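You operate a simulated robot arm through the tools that you are given. There is no shell and no other tool. Be economical: measure what you need, move in short steps, check, and stop when the job is done.

You are at the controls of a simulated two-armed robot. One attempt, no reset.

## Task
On the top of the blanket box, fold the travel towel in half and then in half again.

The check looks at the end state, three seconds after you hand in, the way a careful person would. Anything else that was tipped, shoved, dropped, spilled or broken makes it a failure. Flat cloth is picked up by pressing the open fingertips on it (5 to 10 N) and closing them slowly along it; thin cloth reads only 2 to 8 mm in the jaws.

## Robot
Two 7-joint arms with two-finger parallel grippers on one trunk, on a base that drives. Base frame: it is fixed to the floor where the robot stands at the start and does not move with it; the origin is under the middle of the robot, x ahead of it, y to its left, z up. Readings come in mm, rad, newtons and seconds.
The left shoulder is at the start at [70, 134, 776], the right one opposite. Places, roughly: top of the blanket box [500, -200, 500]. Payload 1.57 kg a hand.
The TCP of each hand is the grasp point between the finger pads, 30 mm short of the fingertips. In the tool frame z runs along the fingers and y along their closing line. Largest opening 80 mm; finger width 17, thickness 12; the body of the gripper, 40 by 82 mm, starts 80 mm behind the TCP.
Orientation is that of the tool frame in the base frame, as a unit quaternion [w, x, y, z]. With the fingers straight down and closing along the base's y, the tool's x points along the base's -x, its y along +y and its z along -z.

## Interface
- The arms move only by the tool step_arm. It takes "left_targets", "right_targets" or both (then of equal length, played together; a hand with none holds still); each is a list of rows, each a list of 6 numbers: the shift along the tool's x, y, z in units of 250 mm (1.0 is 250 mm), then the turn, a rotation vector about the tool's x, y, z in units of 180 degrees (1.0 is 180 degrees). In form: [[x, y, z, wx, wy, wz], ...]. A call has 1 to 8 rows; each row is the pose to reach, as a shift and turn from the pose commanded when the call began, along the tool's axes at that moment. "left_grip" and "right_grip" are, for a hand that has rows, the closure, from 0 (fully open) to 1 (shut), set as the call begins (left out, the last holds). A call with a number of a shift or a turn outside -1 to 1 is refused whole. Each row takes 0.2 s and may step no farther than 50 mm and 0.15 rad from the row before; otherwise, or with a gripper value out of range, the whole call is refused. A pose out of reach is approached as far as the arm can. The call stops where the force on the tool passes 40 N (or 10 N more than at its start, if that is more) or the arm is blocked; 0.2 s more then pass. Each finger travels about 153 mm/s and halts on what it meets, pressing with about 38 N; the grip force reading is that of the motor and also rises with nothing between the fingers. The clock runs only during rows and for 0.2 s after the last one: add rows that repeat a pose to give the fingers time. It gives the time, the measured TCP pose, the force on the tool (base axes), the opening and the grip force at its end, in the units of the frame above (readings bear some noise).
- Cameras (640 x 400 px; columns grow to the right, rows downward): "scene" is now at [134, -9.6, 995.7]; the picture's right is [-0.09, -1.00, 0.00], its down [-0.66, 0.06, -0.75] and it looks along [0.75, -0.06, -0.66] (base axes); focal length 242 px, centre (320, 200). "left" rides on the left gripper at [72, 7, -122] in its tool frame; the picture's right is [-0.09, 1.00, 0.00], its down [-0.84, -0.08, -0.54] and it looks along [-0.54, -0.05, 0.84] (tool axes); focal length 238 px, centre (320, 200). "right" rides on the right gripper at [72, -7, -122] in its tool frame; the picture's right is [0.09, 1.00, 0.00], its down [-0.84, 0.08, -0.54] and it looks along [-0.54, 0.05, 0.84] (tool axes); focal length 238 px, centre (320, 200). There is no depth. A picture from a camera that has moved, and an enlarged one, comes with that camera's place and axes in the base frame and with its lens.
- grab_frame(camera): a new picture of that camera. No time passes.
- slide_trunk(by): slides the trunk up (or, below 0, down) by that many mm; the arms and the scene camera ride with it, the base frame stays. It gives what a move gives, with no picture.
- base_move(legs): drives the robot by 1 to 6 legs, each [ahead, left, turn to the left] in mm, mm and rad, along the robot's own axes; the way and the turn of a leg run together, so that a leg with both is an arc; at most 1500 mm and 3.142 rad a leg. The arms and the cameras ride along, it lands a little off, and it stops where it bumps. It gives what a move gives.
- turn_head(pan, tilt): turns the head with the scene camera to pan (to the left, within 1.501 rad either way) and tilt (down, from -0.506 to 1.204), counted from straight ahead of the robot. It gives what a move gives.
- inspect(camera, box): a new picture of the part [left, top, right, bottom] of that camera's present view, enlarged. No time passes.
- finish_job(): hands the job in; it is judged then, once.

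Go step by step. Nothing tells you exact positions but the pictures and the camera data: compare them with the known pose of the tool, close in by small moves and look again before you grip or let go. The budget is 120 turns and 88 pictures, counting those below and the enlarged ones. Unless the task says otherwise, let go and move clear before handing in, and close with one line.

The tools are called after ">>>" by a JSON object that holds its "method" and its "body". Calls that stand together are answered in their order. step_arm: Moves the arms, as the interface text tells. Its arguments: {"type":"object","properties":{"left_targets":{"type":"array"},"left_grip":{"type":"number"},"right_targets":{"type":"array"},"right_grip":{"type":"number"}},"required":[]} The other tools are called the same way: slide_trunk (by) slides the trunk up or down; base_move (legs) drives the base; turn_head (pan, tilt) turns the head that bears the scene camera; grab_frame (camera) takes a picture; inspect (camera, box) takes an enlarged picture of a part of a camera's view; finish_job () hands the job in.

At the start:

```text
clock: 0.0
left_position: [503.4, 193.7, 747.8]
left_tcp_rot: [0.0, 0.0, 1.0, 0.001]
left_contact_force: [0.1, -1.1, -0.7]
left_width: 80.2
left_finger_force: 0.0
right_position: [481.3, -172.5, 748.0]
right_tcp_rot: [0.0, 0.0, 1.0, 0.0]
right_contact_force: [0.4, 0.6, -0.4]
right_width: 80.2
right_finger_force: 0.1
trunk travel left (down, up): [-350.0, 590.0]
robot x, y, heading: [2.4, -0.0, 0.002]
head pan, tilt: [-0.086, 0.721]
```

scene: 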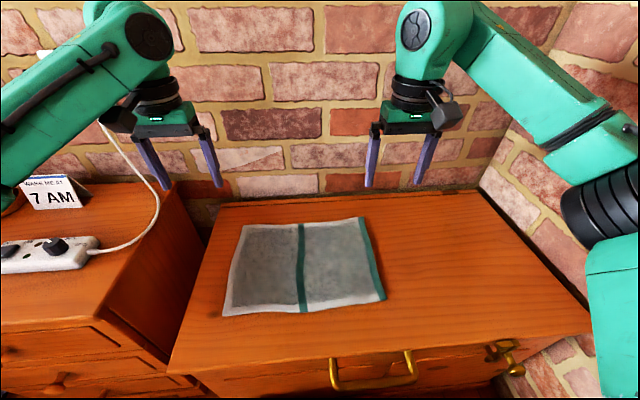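
right: 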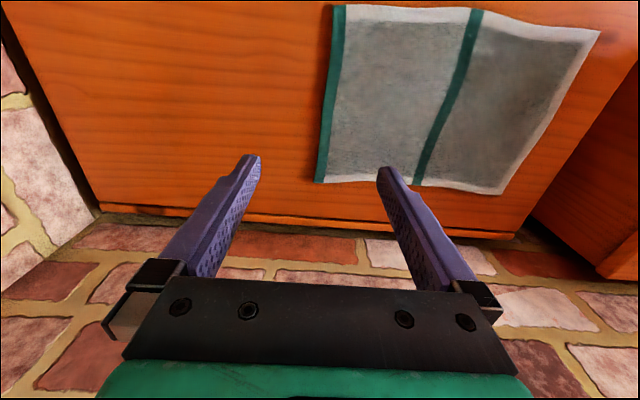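
left: 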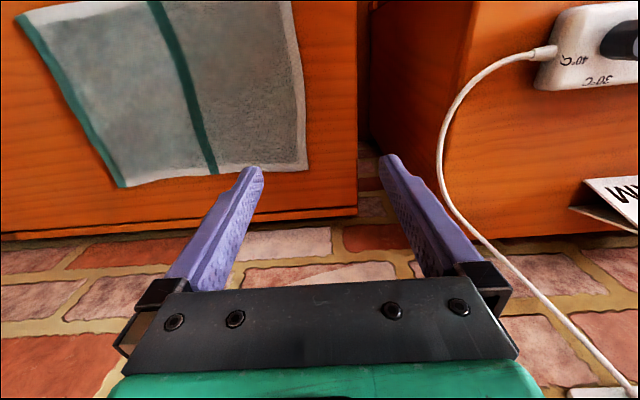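

The towel lies flat on the box, about x 365–610 and y ±168, and triangulating from two cameras puts the box top at z≈500. Before planning the folds I'll check how much clearance the base has in front of the box.

>>> {"method": "turn_head", "body": {"pan": 0, "tilt": 1.2}}

>>> {"method": "grab_frame", "body": {"camera": "scene"}}

```text
clock: 0.9
left_position: [504.0, 194.0, 747.5]
left_tcp_rot: [0.0, 0.0, 1.0, 0.0]
left_contact_force: [-0.2, 0.3, 1.0]
left_width: 79.9
left_finger_force: 0.1
right_position: [480.3, -173.4, 748.1]
right_tcp_rot: [0.0, 0.0, 1.0, 0.001]
right_contact_force: [0.5, 0.2, 0.2]
right_width: 79.8
right_finger_force: 0.1
trunk travel left (down, up): [-350.0, 590.0]
robot x, y, heading: [-0.3, 3.8, 0.002]
head pan, tilt: [0.0, 1.201]
```

```text
84 pictures are left
camera scene: at [106.2, -2.4, 961.5], right [0.0, -1.0, 0.0], down [-0.93, 0.0, -0.36], along [0.36, 0.0, -0.93], focal length 242 px, centre (320, 200)
```

scene: 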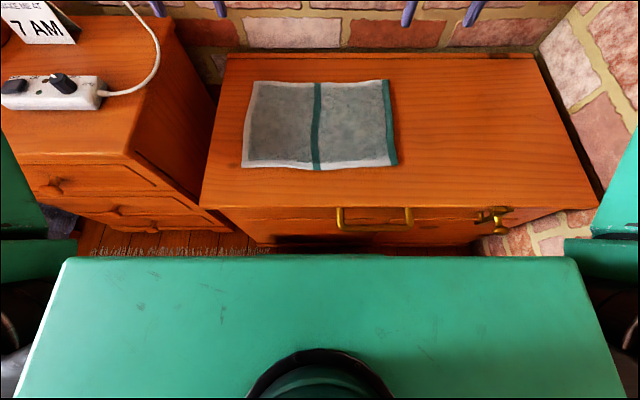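

The box front is at x≈270, so driving 30 mm ahead is safe. For fold 1 (left edge over right), the left hand takes the near corner, the right hand takes the far corner and the base carries them across. First I bring the hands to the middle and turn the wrists so they close along x.

>>> {"method": "step_arm", "body": {"left_targets": [[0.08, -0.09, 0, 0, 0, 0.045], [0.16, -0.18, 0, 0, 0, 0.09], [0.245, -0.27, 0, 0, 0, 0.135], [0.326, -0.36, 0, 0, 0, 0.18], [0.41, -0.45, 0, 0, 0, 0.225], [0.49, -0.54, 0, 0, 0, 0.27], [0.57, -0.63, 0, 0, 0, 0.315], [0.652, -0.72, 0, 0, 0, 0.36]], "right_targets": [[-0.04, 0.094, 0, 0, 0, 0.045], [-0.08, 0.188, 0, 0, 0, 0.09], [-0.12, 0.282, 0, 0, 0, 0.135], [-0.16, 0.376, 0, 0, 0, 0.18], [-0.2, 0.47, 0, 0, 0, 0.225], [-0.24, 0.564, 0, 0, 0, 0.27], [-0.28, 0.658, 0, 0, 0, 0.315], [-0.316, 0.752, 0, 0, 0, 0.36]]}}

>>> {"method": "step_arm", "body": {"left_targets": [[0, 0, 0, 0, 0, 0.045], [0, 0, 0, 0, 0, 0.09], [0, 0, 0, 0, 0, 0.14], [0, 0, 0, 0, 0, 0.14]], "right_targets": [[0, 0, 0, 0, 0, 0.045], [0, 0, 0, 0, 0, 0.09], [0, 0, 0, 0, 0, 0.14], [0, 0, 0, 0, 0, 0.14]]}}

>>> {"method": "base_move", "body": {"legs": [[30, 0, 0], [0, 150, 0]]}}

>>> {"method": "grab_frame", "body": {"camera": "scene"}}

```text
clock: 2.7
left_position: [337.8, 12.8, 749.7]
left_tcp_rot: [-0.001, 0.537, 0.844, -0.001]
left_contact_force: [-0.4, -0.8, -0.3]
left_width: 80.1
left_finger_force: 0.0
right_position: [538.4, 6.7, 736.0]
right_tcp_rot: [0.001, 0.536, 0.844, -0.002]
right_contact_force: [-0.1, -0.3, 0.6]
right_width: 80.1
right_finger_force: 0.1
right hand out of reach, approached as far as the arm can: row 7, 8
trunk travel left (down, up): [-350.0, 590.0]
robot x, y, heading: [1.2, -0.9, -0.0]
head pan, tilt: [0.0, 1.201]
```

```text
refused: row 3 steps farther than a row can; nothing moved
```

```text
clock: 4.5
left_position: [369.0, 165.6, 748.8]
left_tcp_rot: [0.0, 0.537, 0.844, -0.001]
left_contact_force: [-0.9, 0.1, -0.6]
left_width: 79.9
left_finger_force: 0.1
right_position: [567.8, 156.3, 737.6]
right_tcp_rot: [0.001, 0.537, 0.844, -0.001]
right_contact_force: [0.5, 0.4, 0.1]
right_width: 80.0
right_finger_force: 0.1
trunk travel left (down, up): [-350.0, 590.0]
robot x, y, heading: [31.9, 151.9, -0.003]
head pan, tilt: [0.0, 1.201]
```

```text
83 pictures are left
camera scene: at [135.7, 149.9, 961.5], right [0.0, -1.0, 0.0], down [-0.93, 0.0, -0.36], along [0.36, 0.0, -0.93], focal length 242 px, centre (320, 200)
```

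scene: 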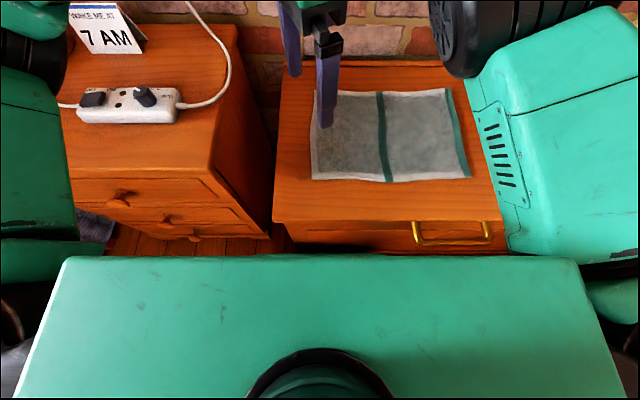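

The robot moved into place and the left hand sits above the near-left corner. Next I finish the wrist turn and lower both hands so I can look closely at the corners.

>>> {"method": "step_arm", "body": {"left_targets": [[0, 0, 0.1, 0, 0, 0.02], [0, 0, 0.2, 0, 0, 0.04], [0, 0, 0.3, 0, 0, 0.06], [0, 0, 0.4, 0, 0, 0.08], [0, 0, 0.5, 0, 0, 0.1], [0, 0, 0.6, 0, 0, 0.12], [0, 0, 0.68, 0, 0, 0.14], [0, 0, 0.68, 0, 0, 0.14]], "right_targets": [[0, 0, 0.1, 0, 0, 0.02], [0, 0, 0.2, 0, 0, 0.04], [0, 0, 0.3, 0, 0, 0.06], [0, 0, 0.4, 0, 0, 0.08], [0, 0, 0.5, 0, 0, 0.1], [0, 0, 0.6, 0, 0, 0.12], [0, 0, 0.68, 0, 0, 0.14], [0, 0, 0.68, 0, 0, 0.14]]}}

>>> {"method": "grab_frame", "body": {"camera": "left"}}

>>> {"method": "grab_frame", "body": {"camera": "right"}}

>>> {"method": "grab_frame", "body": {"camera": "scene"}}

```text
clock: 6.3
left_position: [369.2, 163.2, 580.4]
left_tcp_rot: [-0.001, 0.709, 0.706, 0.0]
left_contact_force: [0.5, -0.4, 0.0]
left_width: 79.8
left_finger_force: 0.1
right_position: [569.8, 157.2, 568.0]
right_tcp_rot: [0.0, 0.709, 0.706, 0.0]
right_contact_force: [-0.4, 0.8, 0.0]
right_width: 80.2
right_finger_force: 0.1
trunk travel left (down, up): [-350.0, 590.0]
robot x, y, heading: [26.7, 152.9, -0.0]
head pan, tilt: [0.0, 1.201]
```

```text
82 pictures are left
camera left: at [376.3, 236.6, 701.0], right [1.0, -0.1, 0.0], down [-0.08, -0.84, 0.54], along [-0.05, -0.54, -0.84], focal length 238 px, centre (320, 200)
```

left: 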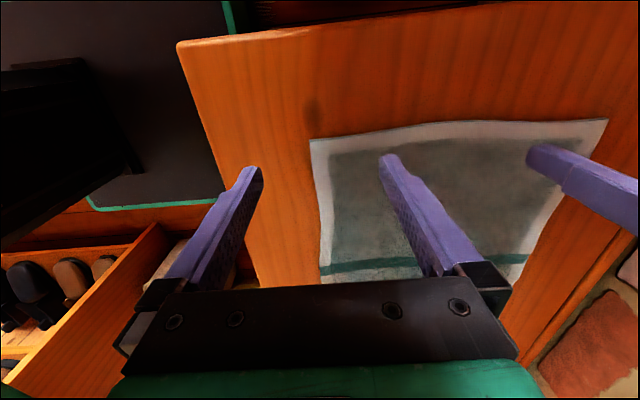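

```text
81 pictures are left
camera right: at [563.2, 227.5, 689.3], right [1.0, 0.09, 0.0], down [0.07, -0.84, 0.54], along [0.05, -0.54, -0.84], focal length 238 px, centre (320, 200)
```

right: 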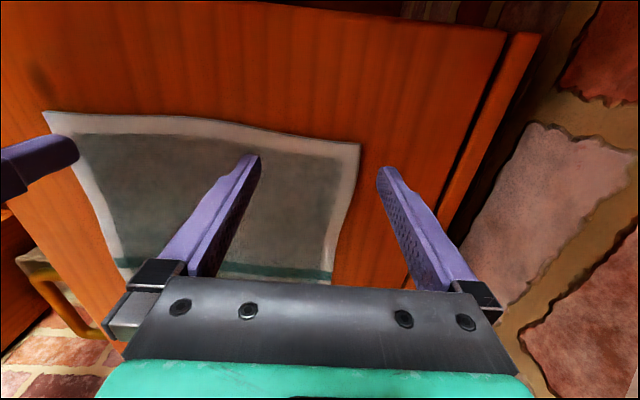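

```text
80 pictures are left
camera scene: at [135.7, 149.2, 961.5], right [0.0, -1.0, 0.0], down [-0.93, 0.0, -0.36], along [0.36, 0.0, -0.93], focal length 242 px, centre (320, 200)
```

scene: 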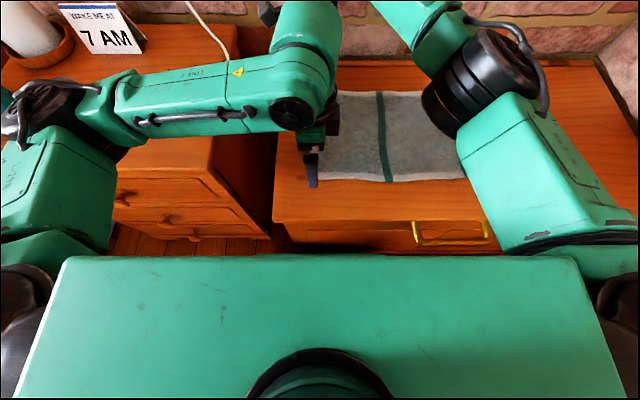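

The near-left towel corner is at about (362,170) and the far-left one at about (603,163). I'll set a 36 mm opening, move just inside the corners and stop about 8 mm above the cloth.

>>> {"method": "step_arm", "body": {"left_targets": [[-0.012, 0.052, 0.08, 0, 0, 0], [-0.012, 0.104, 0.16, 0, 0, 0], [-0.012, 0.104, 0.16, 0, 0, 0]], "right_targets": [[-0.005, 0, 0.06, 0, 0, 0], [-0.005, 0, 0.112, 0, 0, 0], [-0.005, 0, 0.112, 0, 0, 0]], "left_grip": 0.55, "right_grip": 0.55}}

>>> {"method": "grab_frame", "body": {"camera": "left"}}

>>> {"method": "grab_frame", "body": {"camera": "right"}}

```text
clock: 7.1
left_position: [395.8, 160.8, 538.8]
left_tcp_rot: [0.0, 0.709, 0.706, -0.001]
left_contact_force: [-0.7, 0.0, -0.3]
left_width: 36.1
left_finger_force: 0.0
right_position: [570.4, 156.1, 541.4]
right_tcp_rot: [0.0, 0.708, 0.706, -0.001]
right_contact_force: [0.0, 0.7, -0.4]
right_width: 36.2
right_finger_force: 0.0
trunk travel left (down, up): [-350.0, 590.0]
robot x, y, heading: [31.5, 151.6, -0.002]
head pan, tilt: [0.0, 1.201]
```

```text
79 pictures are left
camera left: at [402.7, 233.4, 660.7], right [1.0, -0.1, 0.0], down [-0.08, -0.84, 0.54], along [-0.05, -0.54, -0.84], focal length 238 px, centre (320, 200)
```

left: 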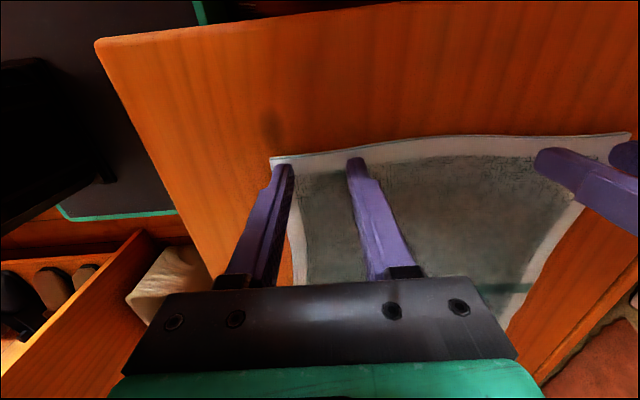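

```text
78 pictures are left
camera right: at [563.0, 227.2, 661.9], right [1.0, 0.09, 0.0], down [0.07, -0.84, 0.54], along [0.05, -0.54, -0.84], focal length 238 px, centre (320, 200)
```

right: 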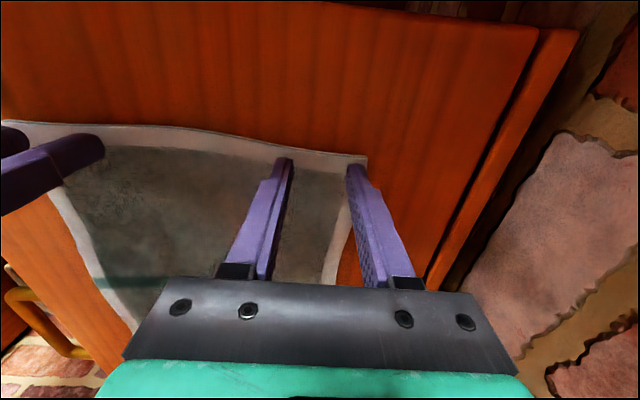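

The fingertips are over the cloth just inside both corners. I'll nudge them 4 mm inward and press down gently.

>>> {"method": "step_arm", "body": {"left_targets": [[0, 0.016, 0.016, 0, 0, 0], [0, 0.016, 0.032, 0, 0, 0], [0, 0.016, 0.036, 0, 0, 0]], "right_targets": [[0, -0.018, 0.02, 0, 0, 0], [0, -0.018, 0.04, 0, 0, 0], [0, -0.018, 0.046, 0, 0, 0]]}}

```text
clock: 7.9
left_position: [398.3, 160.9, 532.8]
left_tcp_rot: [0.003, 0.707, 0.707, 0.001]
left_contact_force: [2.8, 0.0, 15.1]
left_width: 35.8
left_finger_force: 0.0
right_position: [564.5, 155.8, 532.3]
right_tcp_rot: [0.001, 0.708, 0.706, 0.004]
right_contact_force: [5.4, -1.3, 20.0]
right_width: 35.3
right_finger_force: 0.1
trunk travel left (down, up): [-350.0, 590.0]
robot x, y, heading: [32.1, 152.9, -0.003]
head pan, tilt: [0.0, 1.201]
```

The fingers touch at TCP z≈532.5, but the press is a bit firm. I'll ease off to about 8 N and start closing slowly.

>>> {"method": "step_arm", "body": {"left_targets": [[0, 0, -0.006, 0, 0, 0], [0, 0, -0.006, 0, 0, 0]], "right_targets": [[0, 0, -0.007, 0, 0, 0], [0, 0, -0.007, 0, 0, 0]]}}

>>> {"method": "step_arm", "body": {"left_targets": [[0, 0, 0, 0, 0, 0], [0, 0, 0, 0, 0, 0]], "right_targets": [[0, 0, 0, 0, 0, 0], [0, 0, 0, 0, 0, 0]], "left_grip": 0.64, "right_grip": 0.64}}

>>> {"method": "grab_frame", "body": {"camera": "left"}}

```text
clock: 8.5
left_position: [398.2, 162.2, 533.2]
left_tcp_rot: [0.001, 0.708, 0.706, 0.001]
left_contact_force: [2.9, 0.6, 12.5]
left_width: 35.6
left_finger_force: 0.1
right_position: [562.5, 155.2, 533.9]
right_tcp_rot: [0.001, 0.708, 0.706, 0.002]
right_contact_force: [4.8, 1.8, 19.4]
right_width: 35.5
right_finger_force: 0.1
trunk travel left (down, up): [-350.0, 590.0]
robot x, y, heading: [29.4, 151.0, -0.005]
head pan, tilt: [0.0, 1.201]
```

```text
clock: 9.1
left_position: [397.2, 160.3, 533.3]
left_tcp_rot: [0.001, 0.708, 0.707, 0.0]
left_contact_force: [2.1, 0.0, 10.1]
left_width: 28.5
left_finger_force: 0.1
right_position: [561.5, 156.1, 533.0]
right_tcp_rot: [0.001, 0.708, 0.707, 0.001]
right_contact_force: [-3.2, 0.9, 20.0]
right_width: 29.3
right_finger_force: 0.5
trunk travel left (down, up): [-350.0, 590.0]
robot x, y, heading: [30.9, 152.6, -0.003]
head pan, tilt: [0.0, 1.201]
```

```text
77 pictures are left
camera left: at [403.2, 234.0, 654.7], right [1.0, -0.09, 0.0], down [-0.08, -0.84, 0.54], along [-0.05, -0.54, -0.84], focal length 238 px, centre (320, 200)
```

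left: 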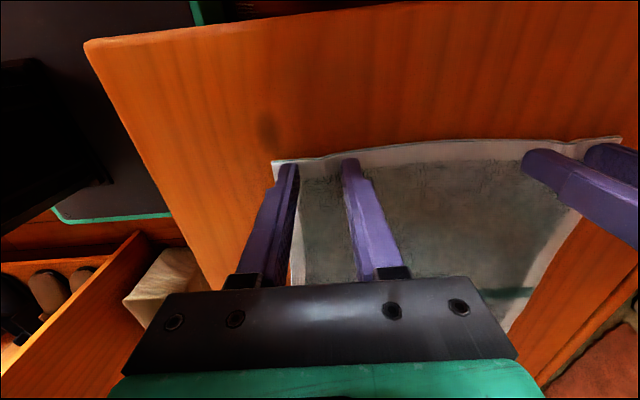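

The cloth is starting to move with the left fingers. I'll ease the right hand and keep closing in small steps.

>>> {"method": "step_arm", "body": {"left_targets": [[0, 0, 0, 0, 0, 0], [0, 0, 0, 0, 0, 0]], "right_targets": [[0, 0, -0.007, 0, 0, 0], [0, 0, -0.007, 0, 0, 0]], "left_grip": 0.73, "right_grip": 0.7}}

>>> {"method": "step_arm", "body": {"left_targets": [[0, 0, 0, 0, 0, 0], [0, 0, 0, 0, 0, 0]], "right_targets": [[0, 0, -0.001, 0, 0, 0], [0, 0, -0.001, 0, 0, 0]], "left_grip": 0.82, "right_grip": 0.8}}

>>> {"method": "grab_frame", "body": {"camera": "left"}}

>>> {"method": "grab_frame", "body": {"camera": "right"}}

```text
clock: 9.7
left_position: [397.3, 162.1, 532.4]
left_tcp_rot: [0.002, 0.708, 0.706, 0.0]
left_contact_force: [1.5, 0.4, 16.8]
left_width: 20.7
left_finger_force: 0.0
right_position: [561.4, 154.6, 533.5]
right_tcp_rot: [0.002, 0.709, 0.706, 0.001]
right_contact_force: [-2.2, 0.0, 6.4]
right_width: 23.9
right_finger_force: 0.5
trunk travel left (down, up): [-350.0, 590.0]
robot x, y, heading: [27.9, 148.3, -0.0]
head pan, tilt: [0.0, 1.201]
```

```text
clock: 10.3
left_position: [397.6, 162.5, 532.4]
left_tcp_rot: [0.001, 0.708, 0.706, 0.001]
left_contact_force: [4.8, 1.1, 16.5]
left_width: 15.2
left_finger_force: 0.5
right_position: [562.2, 154.8, 533.2]
right_tcp_rot: [0.002, 0.708, 0.706, 0.001]
right_contact_force: [-2.6, -0.4, 7.6]
right_width: 16.7
right_finger_force: 0.7
trunk travel left (down, up): [-350.0, 590.0]
robot x, y, heading: [29.8, 153.8, -0.0]
head pan, tilt: [0.0, 1.201]
```

```text
76 pictures are left
camera left: at [404.4, 234.1, 654.5], right [1.0, -0.09, 0.0], down [-0.08, -0.84, 0.54], along [-0.05, -0.54, -0.84], focal length 238 px, centre (320, 200)
```

left: 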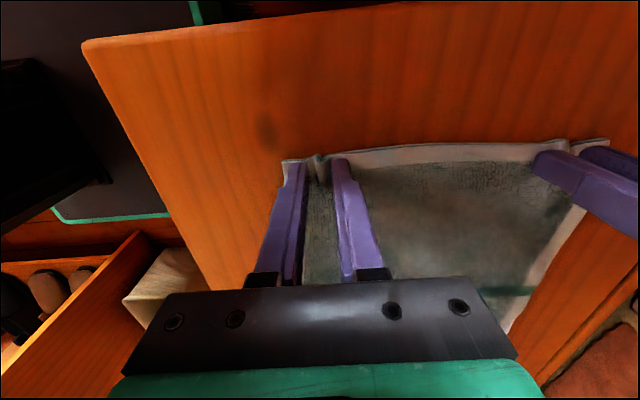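

```text
75 pictures are left
camera right: at [555.7, 225.9, 655.0], right [1.0, 0.09, 0.0], down [0.07, -0.84, 0.54], along [0.05, -0.54, -0.84], focal length 238 px, centre (320, 200)
```

right: 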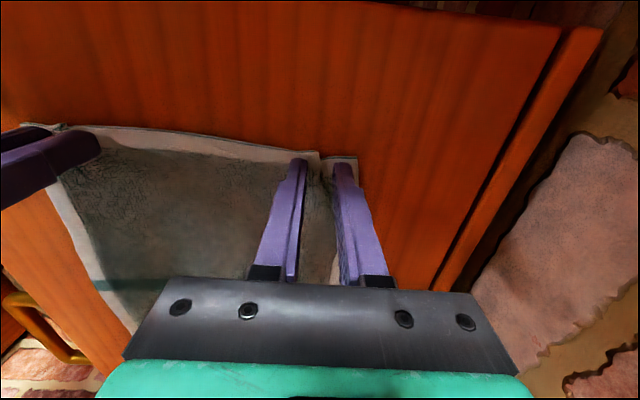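

Ridges are forming between both pairs of fingers. I'll finish closing.

>>> {"method": "step_arm", "body": {"left_targets": [[0, 0, -0.004, 0, 0, 0], [0, 0, -0.004, 0, 0, 0]], "right_targets": [[0, 0, 0, 0, 0, 0], [0, 0, 0, 0, 0, 0]], "left_grip": 0.9, "right_grip": 0.9}}

>>> {"method": "step_arm", "body": {"left_targets": [[0, 0, 0, 0, 0, 0], [0, 0, 0, 0, 0, 0]], "right_targets": [[0, 0, 0, 0, 0, 0], [0, 0, 0, 0, 0, 0]], "left_grip": 1.0, "right_grip": 1.0}}

>>> {"method": "grab_frame", "body": {"camera": "right"}}

```text
clock: 10.9
left_position: [397.6, 161.6, 533.5]
left_tcp_rot: [0.001, 0.708, 0.706, 0.001]
left_contact_force: [8.0, -0.6, 8.4]
left_width: 9.1
left_finger_force: 7.0
right_position: [562.9, 154.0, 533.6]
right_tcp_rot: [0.0, 0.708, 0.706, 0.001]
right_contact_force: [-11.3, -0.5, 12.9]
right_width: 7.8
right_finger_force: 6.8
trunk travel left (down, up): [-350.0, 590.0]
robot x, y, heading: [33.1, 152.5, -0.004]
head pan, tilt: [0.0, 1.201]
```

```text
clock: 11.5
left_position: [398.8, 161.3, 534.2]
left_tcp_rot: [0.001, 0.708, 0.706, 0.001]
left_contact_force: [13.5, -0.3, 5.6]
left_width: 4.2
left_finger_force: 24.5
right_position: [562.4, 155.5, 533.8]
right_tcp_rot: [0.0, 0.707, 0.707, 0.002]
right_contact_force: [-11.1, -0.6, 16.7]
right_width: 3.7
right_finger_force: 25.0
trunk travel left (down, up): [-350.0, 590.0]
robot x, y, heading: [31.2, 150.0, 0.002]
head pan, tilt: [0.0, 1.201]
```

```text
74 pictures are left
camera right: at [555.4, 226.2, 655.5], right [1.0, 0.09, 0.0], down [0.07, -0.84, 0.54], along [0.05, -0.54, -0.84], focal length 238 px, centre (320, 200)
```

right: 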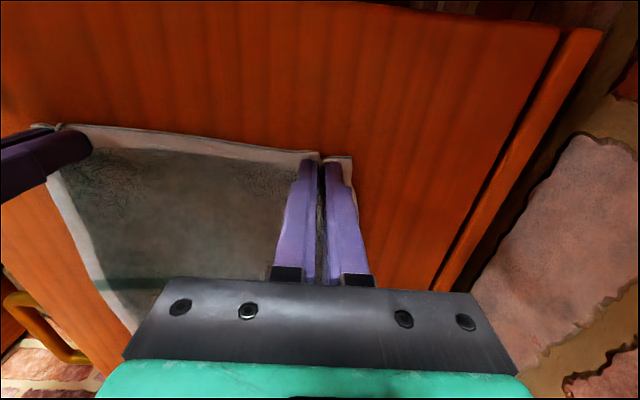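

Both hands hold the cloth, with the jaws reading about 4 mm. I lift a little with a small arc, then check the grip.

>>> {"method": "step_arm", "body": {"left_targets": [[-0.01, 0.005, -0.04, 0, 0, 0], [-0.03, 0.008, -0.09, 0, 0, 0], [-0.05, 0.008, -0.14, 0, 0, 0], [-0.08, 0.008, -0.2, 0, 0, 0]], "right_targets": [[-0.01, -0.005, -0.04, 0, 0, 0], [-0.03, -0.008, -0.09, 0, 0, 0], [-0.05, -0.008, -0.14, 0, 0, 0], [-0.08, -0.008, -0.2, 0, 0, 0]]}}

>>> {"method": "grab_frame", "body": {"camera": "right"}}

>>> {"method": "grab_frame", "body": {"camera": "left"}}

```text
clock: 12.5
left_position: [399.8, 140.9, 583.1]
left_tcp_rot: [-0.001, 0.708, 0.706, -0.001]
left_contact_force: [2.3, 0.0, 0.1]
left_width: 3.6
left_finger_force: 24.8
right_position: [561.4, 137.0, 581.9]
right_tcp_rot: [0.0, 0.708, 0.706, 0.0]
right_contact_force: [-2.8, 0.3, -0.2]
right_width: 2.2
right_finger_force: 24.3
trunk travel left (down, up): [-350.0, 590.0]
robot x, y, heading: [31.0, 149.8, -0.0]
head pan, tilt: [0.0, 1.201]
```

```text
73 pictures are left
camera right: at [554.7, 207.8, 703.1], right [1.0, 0.09, 0.0], down [0.07, -0.84, 0.54], along [0.05, -0.54, -0.84], focal length 238 px, centre (320, 200)
```

right: 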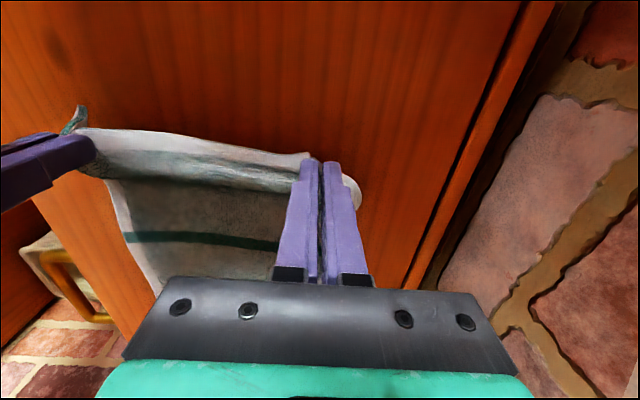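

```text
72 pictures are left
camera left: at [407.3, 213.5, 704.7], right [1.0, -0.1, 0.0], down [-0.08, -0.84, 0.54], along [-0.05, -0.54, -0.84], focal length 238 px, centre (320, 200)
```

left: 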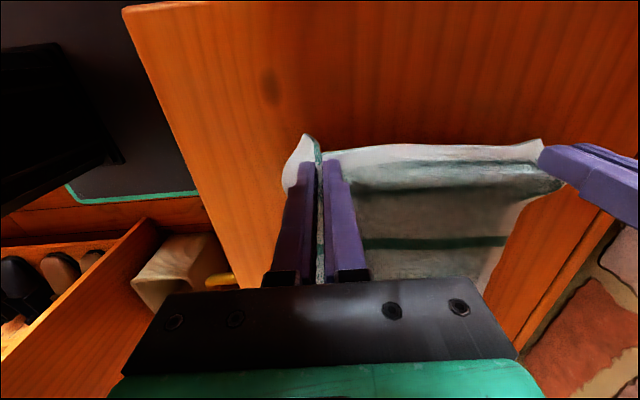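

Both corners are lifted and held well. I'll carry them across with the base while keeping the cloth slack.

>>> {"method": "base_move", "body": {"legs": [[0, -30, 0]]}}

>>> {"method": "step_arm", "body": {"left_targets": [[0, 0, -0.1, 0, 0, 0], [0, 0, -0.2, 0, 0, 0]], "right_targets": [[0, 0, -0.1, 0, 0, 0], [0, 0, -0.2, 0, 0, 0]]}}

>>> {"method": "base_move", "body": {"legs": [[0, -190, 0]]}}

>>> {"method": "grab_frame", "body": {"camera": "scene"}}

>>> {"method": "grab_frame", "body": {"camera": "left"}}

```text
clock: 13.4
left_position: [401.1, 110.6, 583.1]
left_tcp_rot: [0.0, 0.708, 0.706, 0.0]
left_contact_force: [2.9, -0.8, 0.7]
left_width: 3.4
left_finger_force: 24.7
right_position: [561.5, 106.0, 582.1]
right_tcp_rot: [0.0, 0.709, 0.706, 0.0]
right_contact_force: [-2.3, 0.6, 0.2]
right_width: 2.1
right_finger_force: 23.7
trunk travel left (down, up): [-350.0, 590.0]
robot x, y, heading: [30.0, 122.2, -0.007]
head pan, tilt: [0.0, 1.201]
```

```text
clock: 14.0
left_position: [399.9, 111.9, 633.4]
left_tcp_rot: [0.001, 0.709, 0.706, -0.001]
left_contact_force: [3.2, -0.8, 0.2]
left_width: 3.8
left_finger_force: 24.2
right_position: [562.3, 106.4, 632.6]
right_tcp_rot: [0.0, 0.708, 0.706, 0.0]
right_contact_force: [-3.5, 0.4, 1.1]
right_width: 2.1
right_finger_force: 23.4
trunk travel left (down, up): [-350.0, 590.0]
robot x, y, heading: [30.5, 121.6, -0.007]
head pan, tilt: [0.0, 1.201]
```

```text
clock: 15.5
left_position: [399.7, -79.2, 633.3]
left_tcp_rot: [0.0, 0.707, 0.707, 0.0]
left_contact_force: [2.6, 0.5, -0.4]
left_width: 3.5
left_finger_force: 24.8
right_position: [560.8, -84.0, 631.4]
right_tcp_rot: [-0.001, 0.709, 0.705, 0.001]
right_contact_force: [-2.9, 0.1, 0.5]
right_width: 2.3
right_finger_force: 24.1
trunk travel left (down, up): [-350.0, 590.0]
robot x, y, heading: [28.6, -69.9, 0.0]
head pan, tilt: [0.0, 1.201]
```

```text
71 pictures are left
camera scene: at [135.2, -72.2, 961.5], right [0.0, -1.0, 0.0], down [-0.93, 0.0, -0.36], along [0.36, 0.0, -0.93], focal length 242 px, centre (320, 200)
```

scene: 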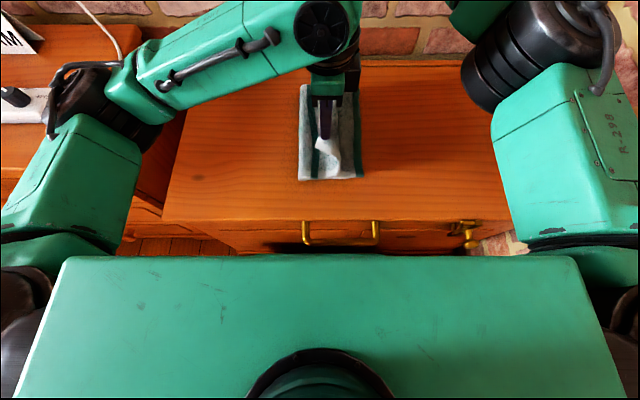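

```text
70 pictures are left
camera left: at [406.4, -6.7, 754.8], right [1.0, -0.09, 0.0], down [-0.08, -0.84, 0.54], along [-0.05, -0.54, -0.84], focal length 238 px, centre (320, 200)
```

left: 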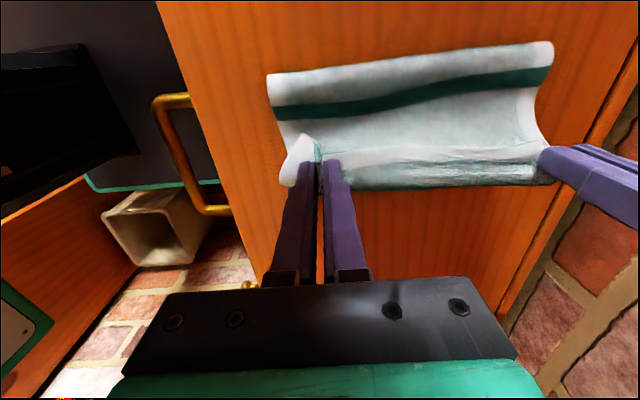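

The fold is forming, but slack has let the fold line slide to y≈-25. I'll go back until the cloth hangs vertically over y≈0, then bring it down in a tight arc.

>>> {"method": "base_move", "body": {"legs": [[0, 45, 0]]}}

>>> {"method": "step_arm", "body": {"left_targets": [[0.05, 0, -0.06, 0, 0, 0], [0.11, 0, -0.12, 0, 0, 0], [0.11, 0, -0.2, 0, 0, 0], [0.11, 0, -0.2, 0, 0, 0]], "right_targets": [[0.05, 0, -0.06, 0, 0, 0], [0.11, 0, -0.12, 0, 0, 0], [0.11, 0, -0.2, 0, 0, 0], [0.11, 0, -0.2, 0, 0, 0]]}}

>>> {"method": "grab_frame", "body": {"camera": "left"}}

>>> {"method": "grab_frame", "body": {"camera": "scene"}}

```text
clock: 16.4
left_position: [399.5, -32.5, 632.3]
left_tcp_rot: [0.0, 0.708, 0.706, -0.002]
left_contact_force: [3.3, 0.1, 0.4]
left_width: 3.5
left_finger_force: 24.5
right_position: [561.2, -39.0, 631.8]
right_tcp_rot: [0.0, 0.708, 0.706, -0.001]
right_contact_force: [-3.0, 0.7, 1.0]
right_width: 2.3
right_finger_force: 24.3
trunk travel left (down, up): [-350.0, 590.0]
robot x, y, heading: [29.0, -24.8, -0.002]
head pan, tilt: [0.0, 1.201]
```

```text
clock: 17.4
left_position: [401.0, -7.7, 683.5]
left_tcp_rot: [0.0, 0.708, 0.706, 0.0]
left_contact_force: [2.6, 0.1, -0.5]
left_width: 3.5
left_finger_force: 24.7
right_position: [560.7, -10.8, 681.8]
right_tcp_rot: [0.0, 0.708, 0.706, 0.0]
right_contact_force: [-1.4, -0.1, 0.1]
right_width: 2.3
right_finger_force: 23.5
trunk travel left (down, up): [-350.0, 590.0]
robot x, y, heading: [29.0, -24.3, -0.004]
head pan, tilt: [0.0, 1.201]
```

```text
69 pictures are left
camera left: at [407.7, 65.3, 805.6], right [1.0, -0.09, 0.0], down [-0.08, -0.84, 0.54], along [-0.05, -0.54, -0.84], focal length 238 px, centre (320, 200)
```

left: 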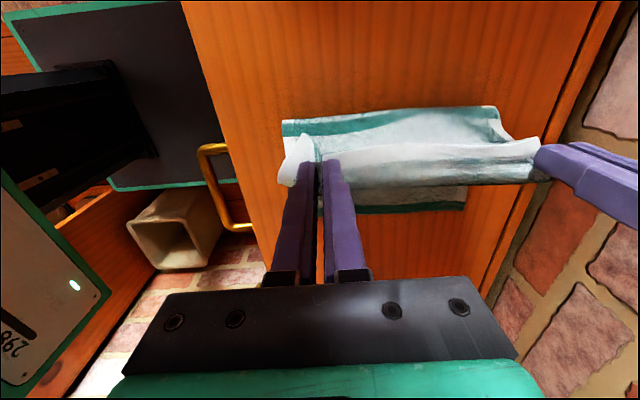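

```text
68 pictures are left
camera scene: at [135.5, -26.8, 961.4], right [0.0, -1.0, 0.0], down [-0.93, 0.0, -0.36], along [0.36, 0.0, -0.93], focal length 242 px, centre (320, 200)
```

scene: 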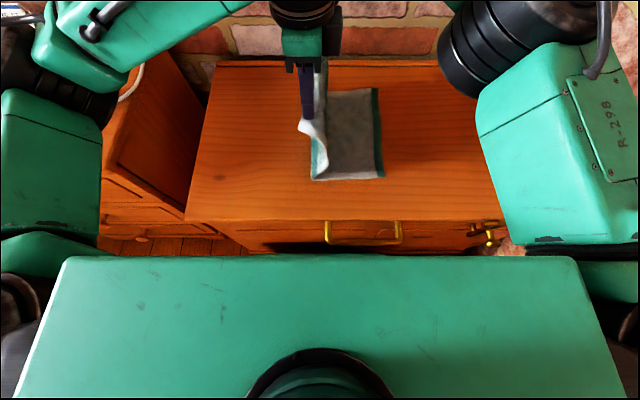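

The stripe (mid-line) now sits at the fold at y≈-8, and the lower half hasn't moved. I come down in a tight arc to the right, tilting the hands as I go.

>>> {"method": "step_arm", "body": {"left_targets": [[-0.118, 0, -0.008, 0, 0.0255, 0], [-0.247, 0, 0.03, 0, 0.051, 0], [-0.366, 0, 0.092, 0, 0.0796, 0], [-0.468, 0, 0.179, 0, 0.108, 0]], "right_targets": [[-0.118, 0, -0.008, 0, 0.0255, 0], [-0.247, 0, 0.03, 0, 0.051, 0], [-0.366, 0, 0.092, 0, 0.0796, 0], [-0.468, 0, 0.179, 0, 0.108, 0]]}}

>>> {"method": "grab_frame", "body": {"camera": "left"}}

>>> {"method": "grab_frame", "body": {"camera": "scene"}}

```text
clock: 18.4
left_position: [399.6, -125.3, 638.6]
left_tcp_rot: [-0.12, 0.697, 0.696, 0.12]
left_contact_force: [2.9, 0.5, -1.1]
left_width: 3.6
left_finger_force: 24.6
right_position: [561.5, -131.0, 636.4]
right_tcp_rot: [-0.12, 0.697, 0.696, 0.121]
right_contact_force: [-3.3, 0.5, -0.6]
right_width: 2.3
right_finger_force: 23.6
trunk travel left (down, up): [-350.0, 590.0]
robot x, y, heading: [26.1, -26.5, 0.003]
head pan, tilt: [0.0, 1.201]
```

```text
67 pictures are left
camera left: at [406.7, -97.8, 777.2], right [1.0, -0.09, -0.03], down [-0.08, -0.97, 0.23], along [-0.05, -0.23, -0.97], focal length 238 px, centre (320, 200)
```

left: 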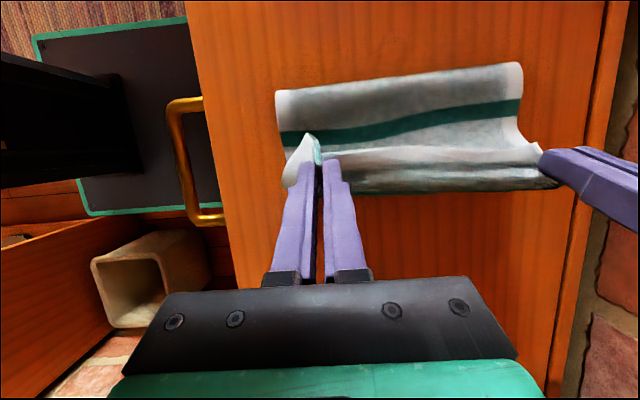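

```text
66 pictures are left
camera scene: at [135.4, -28.2, 961.5], right [0.0, -1.0, 0.0], down [-0.93, 0.0, -0.36], along [0.36, 0.0, -0.93], focal length 242 px, centre (320, 200)
```

scene: 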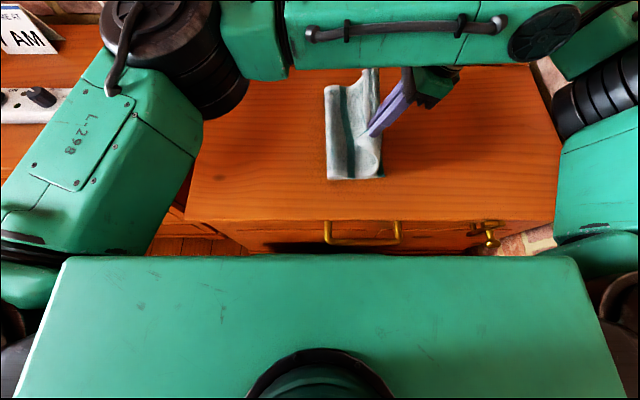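

The cloth is springy and makes a rounded loop, which should flatten once the edge is down. I'll keep lowering and tilting to near contact.

>>> {"method": "inspect", "body": {"camera": "scene", "box": [280, 50, 440, 200]}}

>>> {"method": "step_arm", "body": {"left_targets": [[-0.048, 0, 0.12, 0, 0.029, 0], [-0.06, 0, 0.23, 0, 0.0575, 0], [-0.062, 0, 0.335, 0, 0.086, 0], [-0.062, 0, 0.38, 0, 0.1, 0], [-0.062, 0, 0.38, 0, 0.1, 0]], "right_targets": [[-0.048, 0, 0.12, 0, 0.029, 0], [-0.06, 0, 0.23, 0, 0.0575, 0], [-0.062, 0, 0.335, 0, 0.086, 0], [-0.062, 0, 0.38, 0, 0.1, 0], [-0.062, 0, 0.38, 0, 0.1, 0]]}}

>>> {"method": "grab_frame", "body": {"camera": "left"}}

>>> {"method": "grab_frame", "body": {"camera": "scene"}}

```text
2.67 times, centred on (360, 125) of scene
camera zoom: at [135.4, -28.2, 961.5], right [0.0, -1.0, 0.0], down [-0.93, 0.0, -0.36], along [0.36, 0.0, -0.93], focal length 646 px, centre (213, 400)
```

zoom: 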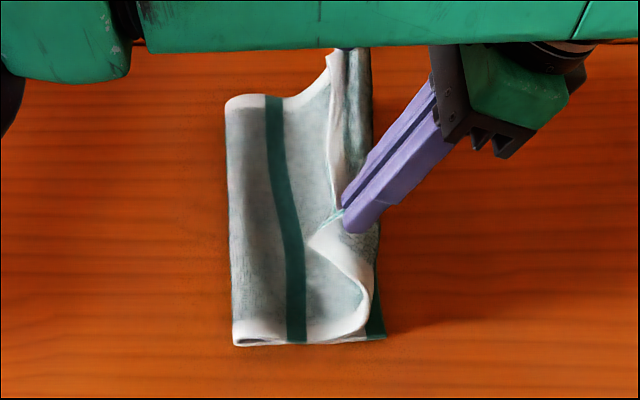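

```text
clock: 19.6
left_position: [398.9, -104.1, 542.4]
left_tcp_rot: [-0.226, 0.671, 0.67, 0.226]
left_contact_force: [2.7, -1.2, 0.9]
left_width: 3.5
left_finger_force: 24.2
left hand out of reach, approached as far as the arm can: row 4, 5
right_position: [560.3, -111.9, 543.9]
right_tcp_rot: [-0.227, 0.67, 0.669, 0.229]
right_contact_force: [-2.8, -0.5, 2.3]
right_width: 2.1
right_finger_force: 23.4
trunk travel left (down, up): [-350.0, 590.0]
robot x, y, heading: [35.6, -23.3, -0.001]
head pan, tilt: [0.0, 1.201]
```

```text
64 pictures are left
camera left: at [405.3, -120.3, 683.4], right [1.0, -0.08, -0.06], down [-0.08, -0.99, -0.08], along [-0.05, 0.08, -1.0], focal length 238 px, centre (320, 200)
```

left: 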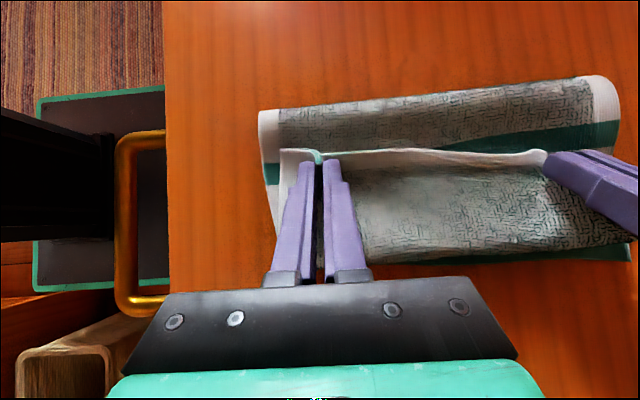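

```text
63 pictures are left
camera scene: at [135.0, -27.0, 961.6], right [0.0, -1.0, 0.0], down [-0.93, 0.0, -0.36], along [0.36, 0.0, -0.93], focal length 242 px, centre (320, 200)
```

scene: 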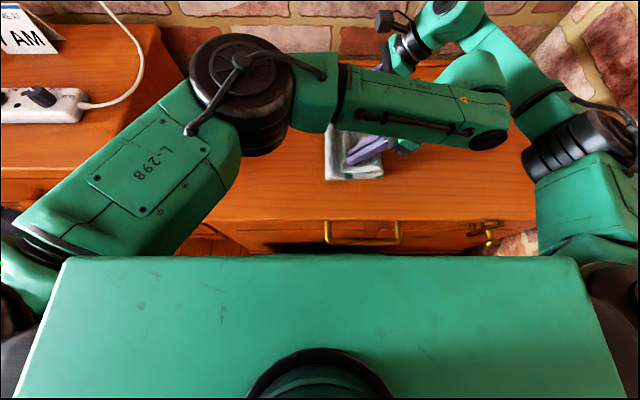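

The last shift ran along the tilted axes, so the pinch ended at y≈-86 with the cloth bulging right. I now pull the edge right at this low height with the base, to about y≈-158.

>>> {"method": "base_move", "body": {"legs": [[0, -40, 0], [0, -34, 0]]}}

>>> {"method": "grab_frame", "body": {"camera": "left"}}

>>> {"method": "inspect", "body": {"camera": "scene", "box": [260, 50, 460, 200]}}

```text
clock: 21.0
left_position: [398.4, -179.7, 542.9]
left_tcp_rot: [-0.225, 0.671, 0.669, 0.226]
left_contact_force: [1.2, 0.6, 0.3]
left_width: 3.7
left_finger_force: 24.4
right_position: [559.6, -188.3, 543.8]
right_tcp_rot: [-0.227, 0.671, 0.668, 0.228]
right_contact_force: [-2.9, 0.4, 2.5]
right_width: 2.1
right_finger_force: 23.8
trunk travel left (down, up): [-350.0, 590.0]
robot x, y, heading: [28.0, -100.1, -0.008]
head pan, tilt: [0.0, 1.201]
```

```text
62 pictures are left
camera left: at [405.1, -196.1, 683.5], right [1.0, -0.08, -0.06], down [-0.08, -0.99, -0.08], along [-0.05, 0.08, -1.0], focal length 238 px, centre (320, 200)
```

left: 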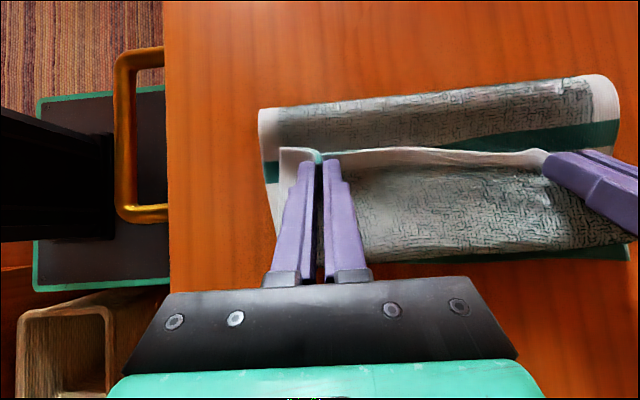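

```text
2.67 times, centred on (360, 125) of scene
camera zoom: at [134.8, -102.8, 961.5], right [0.0, -1.0, 0.0], down [-0.93, 0.0, -0.36], along [0.36, 0.0, -0.93], focal length 646 px, centre (213, 400)
```

zoom: 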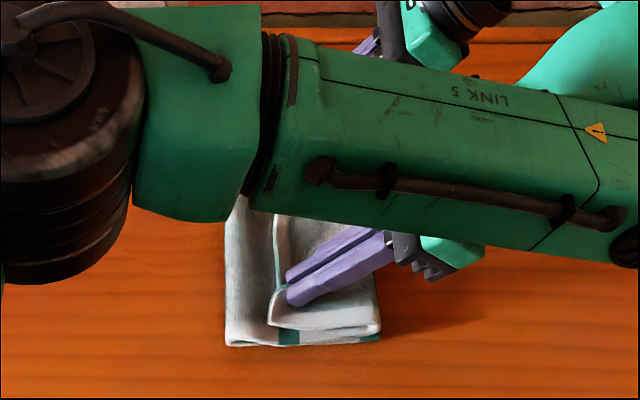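

The whole towel slid 75 mm right with that drag. It's still well inside the box top, so that does no harm. I'll lift the edge to unroll the bulge, carry it right at height and then come straight down.

>>> {"method": "step_arm", "body": {"left_targets": [[0.07, 0, -0.09, 0, 0, 0], [0.14, 0, -0.18, 0, 0, 0], [0.194, 0, -0.254, 0, 0, 0], [0.194, 0, -0.254, 0, 0, 0]], "right_targets": [[0.07, 0, -0.09, 0, 0, 0], [0.14, 0, -0.18, 0, 0, 0], [0.194, 0, -0.254, 0, 0, 0], [0.194, 0, -0.254, 0, 0, 0]]}}

>>> {"method": "base_move", "body": {"legs": [[0, -36, 0]]}}

>>> {"method": "grab_frame", "body": {"camera": "left"}}

>>> {"method": "inspect", "body": {"camera": "scene", "box": [260, 50, 460, 200]}}

```text
clock: 22.0
left_position: [397.4, -180.3, 623.6]
left_tcp_rot: [-0.224, 0.671, 0.67, 0.225]
left_contact_force: [3.7, -0.3, 0.2]
left_width: 3.5
left_finger_force: 24.2
right_position: [559.5, -189.0, 623.0]
right_tcp_rot: [-0.227, 0.671, 0.668, 0.228]
right_contact_force: [-3.9, 0.9, -0.1]
right_width: 2.2
right_finger_force: 23.9
trunk travel left (down, up): [-350.0, 590.0]
robot x, y, heading: [28.3, -102.9, -0.004]
head pan, tilt: [0.0, 1.201]
```

```text
clock: 22.8
left_position: [397.6, -216.8, 623.0]
left_tcp_rot: [-0.225, 0.671, 0.669, 0.226]
left_contact_force: [3.2, -0.7, 0.0]
left_width: 3.4
left_finger_force: 24.0
right_position: [560.2, -225.8, 621.8]
right_tcp_rot: [-0.227, 0.67, 0.669, 0.227]
right_contact_force: [-4.2, 0.2, -0.2]
right_width: 2.4
right_finger_force: 24.0
trunk travel left (down, up): [-350.0, 590.0]
robot x, y, heading: [31.7, -134.3, 0.001]
head pan, tilt: [0.0, 1.201]
```

```text
60 pictures are left
camera left: at [403.8, -231.9, 763.3], right [1.0, -0.08, -0.05], down [-0.08, -0.99, -0.07], along [-0.05, 0.08, -1.0], focal length 238 px, centre (320, 200)
```

left: 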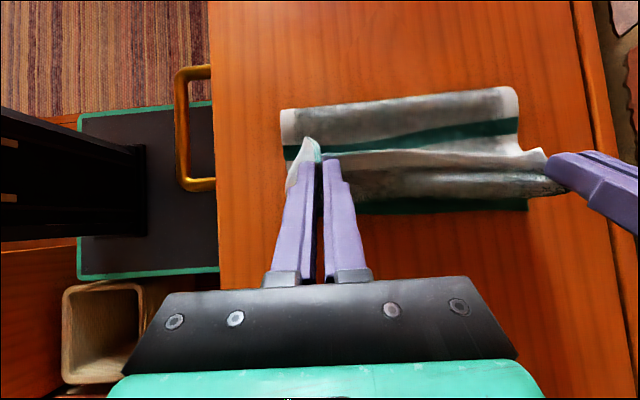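

```text
2.67 times, centred on (360, 125) of scene
camera zoom: at [135.0, -139.1, 961.5], right [0.0, -1.0, 0.0], down [-0.93, 0.0, -0.36], along [0.36, 0.0, -0.93], focal length 646 px, centre (213, 400)
```

zoom: 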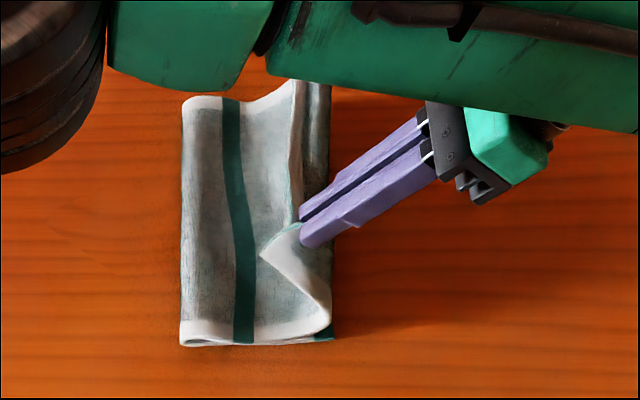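

The fold crease has migrated about 35 mm because the fast carry swung the cloth. I go back to vertical above the mid-line (now y≈-78), then repeat the arc slowly.

>>> {"method": "base_move", "body": {"legs": [[0, 40, 0], [0, 40, 0], [0, 40, 0]]}}

>>> {"method": "step_arm", "body": {"left_targets": [[0.03, 0, -0.04, 0, 0, 0], [0.06, 0, -0.08, 0, 0, 0], [0.09, 0, -0.12, 0, 0, 0], [0.133, 0, -0.175, 0, 0, 0], [0.133, 0, -0.175, 0, 0, 0], [0.133, 0, -0.175, 0, 0, 0]], "right_targets": [[0.03, 0, -0.04, 0, 0, 0], [0.06, 0, -0.08, 0, 0, 0], [0.09, 0, -0.12, 0, 0, 0], [0.133, 0, -0.175, 0, 0, 0], [0.133, 0, -0.175, 0, 0, 0], [0.133, 0, -0.175, 0, 0, 0]]}}

>>> {"method": "grab_frame", "body": {"camera": "left"}}

>>> {"method": "grab_frame", "body": {"camera": "scene"}}

```text
clock: 24.7
left_position: [397.4, -97.1, 622.6]
left_tcp_rot: [-0.223, 0.672, 0.669, 0.226]
left_contact_force: [3.1, -0.2, -0.5]
left_width: 3.5
left_finger_force: 24.6
right_position: [562.1, -106.2, 620.9]
right_tcp_rot: [-0.227, 0.671, 0.669, 0.227]
right_contact_force: [-4.0, 1.2, 0.0]
right_width: 2.1
right_finger_force: 23.9
trunk travel left (down, up): [-350.0, 590.0]
robot x, y, heading: [27.9, -17.3, 0.001]
head pan, tilt: [0.0, 1.201]
```

```text
clock: 26.1
left_position: [398.8, -90.8, 676.8]
left_tcp_rot: [-0.223, 0.669, 0.674, 0.219]
left_contact_force: [4.2, -0.9, 0.6]
left_width: 3.7
left_finger_force: 24.4
left hand out of reach, approached as far as the arm can: row 4, 5, 6
right_position: [562.1, -106.6, 677.3]
right_tcp_rot: [-0.227, 0.671, 0.668, 0.228]
right_contact_force: [-4.0, 0.0, 0.0]
right_width: 2.4
right_finger_force: 23.9
trunk travel left (down, up): [-350.0, 590.0]
robot x, y, heading: [27.0, -17.2, -0.002]
head pan, tilt: [0.0, 1.201]
```

```text
58 pictures are left
camera left: at [406.4, -103.7, 816.9], right [1.0, -0.07, -0.06], down [-0.07, -1.0, -0.06], along [-0.05, 0.07, -1.0], focal length 238 px, centre (320, 200)
```

left: 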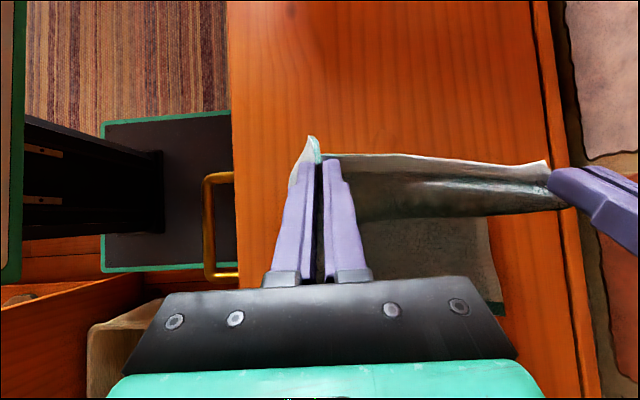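

```text
57 pictures are left
camera scene: at [135.3, -19.5, 961.5], right [0.0, -1.0, 0.0], down [-0.93, 0.0, -0.36], along [0.36, 0.0, -0.93], focal length 242 px, centre (320, 200)
```

scene: 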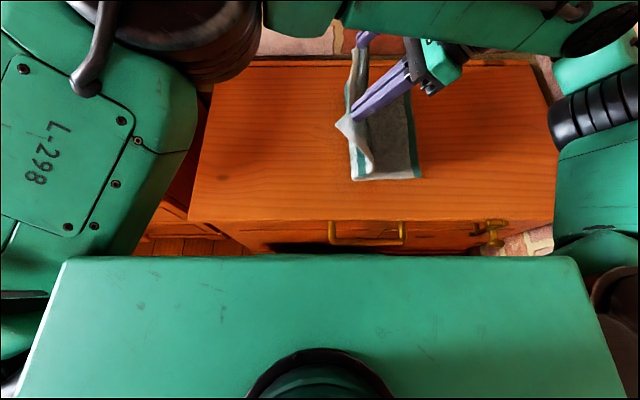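

The stripe has come back to the fold, and the crease is still about 20 mm right of the mid-line. I'll go 25 mm further left, then start right again slowly.

>>> {"method": "base_move", "body": {"legs": [[0, 25, 0]]}}

>>> {"method": "inspect", "body": {"camera": "scene", "box": [300, 50, 500, 200]}}

>>> {"method": "base_move", "body": {"legs": [[0, -14, 0], [0, -14, 0], [0, -14, 0], [0, -14, 0], [0, -14, 0]]}}

>>> {"method": "inspect", "body": {"camera": "scene", "box": [300, 50, 500, 200]}}

```text
clock: 26.9
left_position: [399.3, -64.8, 678.8]
left_tcp_rot: [-0.22, 0.67, 0.674, 0.22]
left_contact_force: [3.8, -0.4, 0.2]
left_width: 3.3
left_finger_force: 24.5
right_position: [561.6, -81.8, 675.9]
right_tcp_rot: [-0.226, 0.671, 0.669, 0.226]
right_contact_force: [-2.9, -0.4, 0.6]
right_width: 2.5
right_finger_force: 23.7
trunk travel left (down, up): [-350.0, 590.0]
robot x, y, heading: [31.6, 6.6, -0.005]
head pan, tilt: [0.0, 1.201]
```

```text
2.67 times, centred on (400, 125) of scene
camera zoom: at [135.5, 5.8, 961.5], right [0.0, -1.0, 0.0], down [-0.93, 0.0, -0.36], along [0.36, 0.0, -0.93], focal length 646 px, centre (107, 400)
```

zoom: 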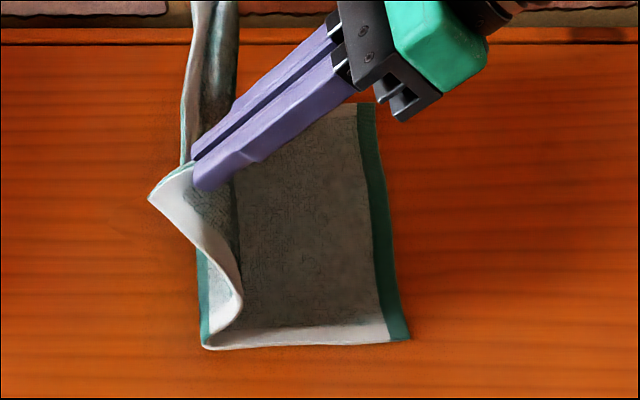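

```text
clock: 29.1
left_position: [399.9, -134.3, 678.6]
left_tcp_rot: [-0.221, 0.669, 0.675, 0.219]
left_contact_force: [2.2, 0.2, -0.7]
left_width: 3.5
left_finger_force: 24.0
right_position: [561.3, -152.6, 676.5]
right_tcp_rot: [-0.227, 0.671, 0.669, 0.227]
right_contact_force: [-3.3, 0.0, -0.4]
right_width: 2.4
right_finger_force: 24.1
trunk travel left (down, up): [-350.0, 590.0]
robot x, y, heading: [29.6, -62.6, -0.003]
head pan, tilt: [0.0, 1.201]
```

```text
2.67 times, centred on (400, 125) of scene
camera zoom: at [135.2, -65.5, 961.5], right [0.0, -1.0, 0.0], down [-0.93, 0.0, -0.36], along [0.36, 0.0, -0.93], focal length 646 px, centre (107, 400)
```

zoom: 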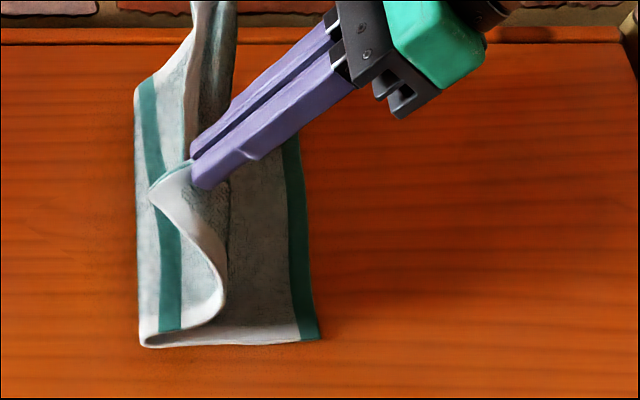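

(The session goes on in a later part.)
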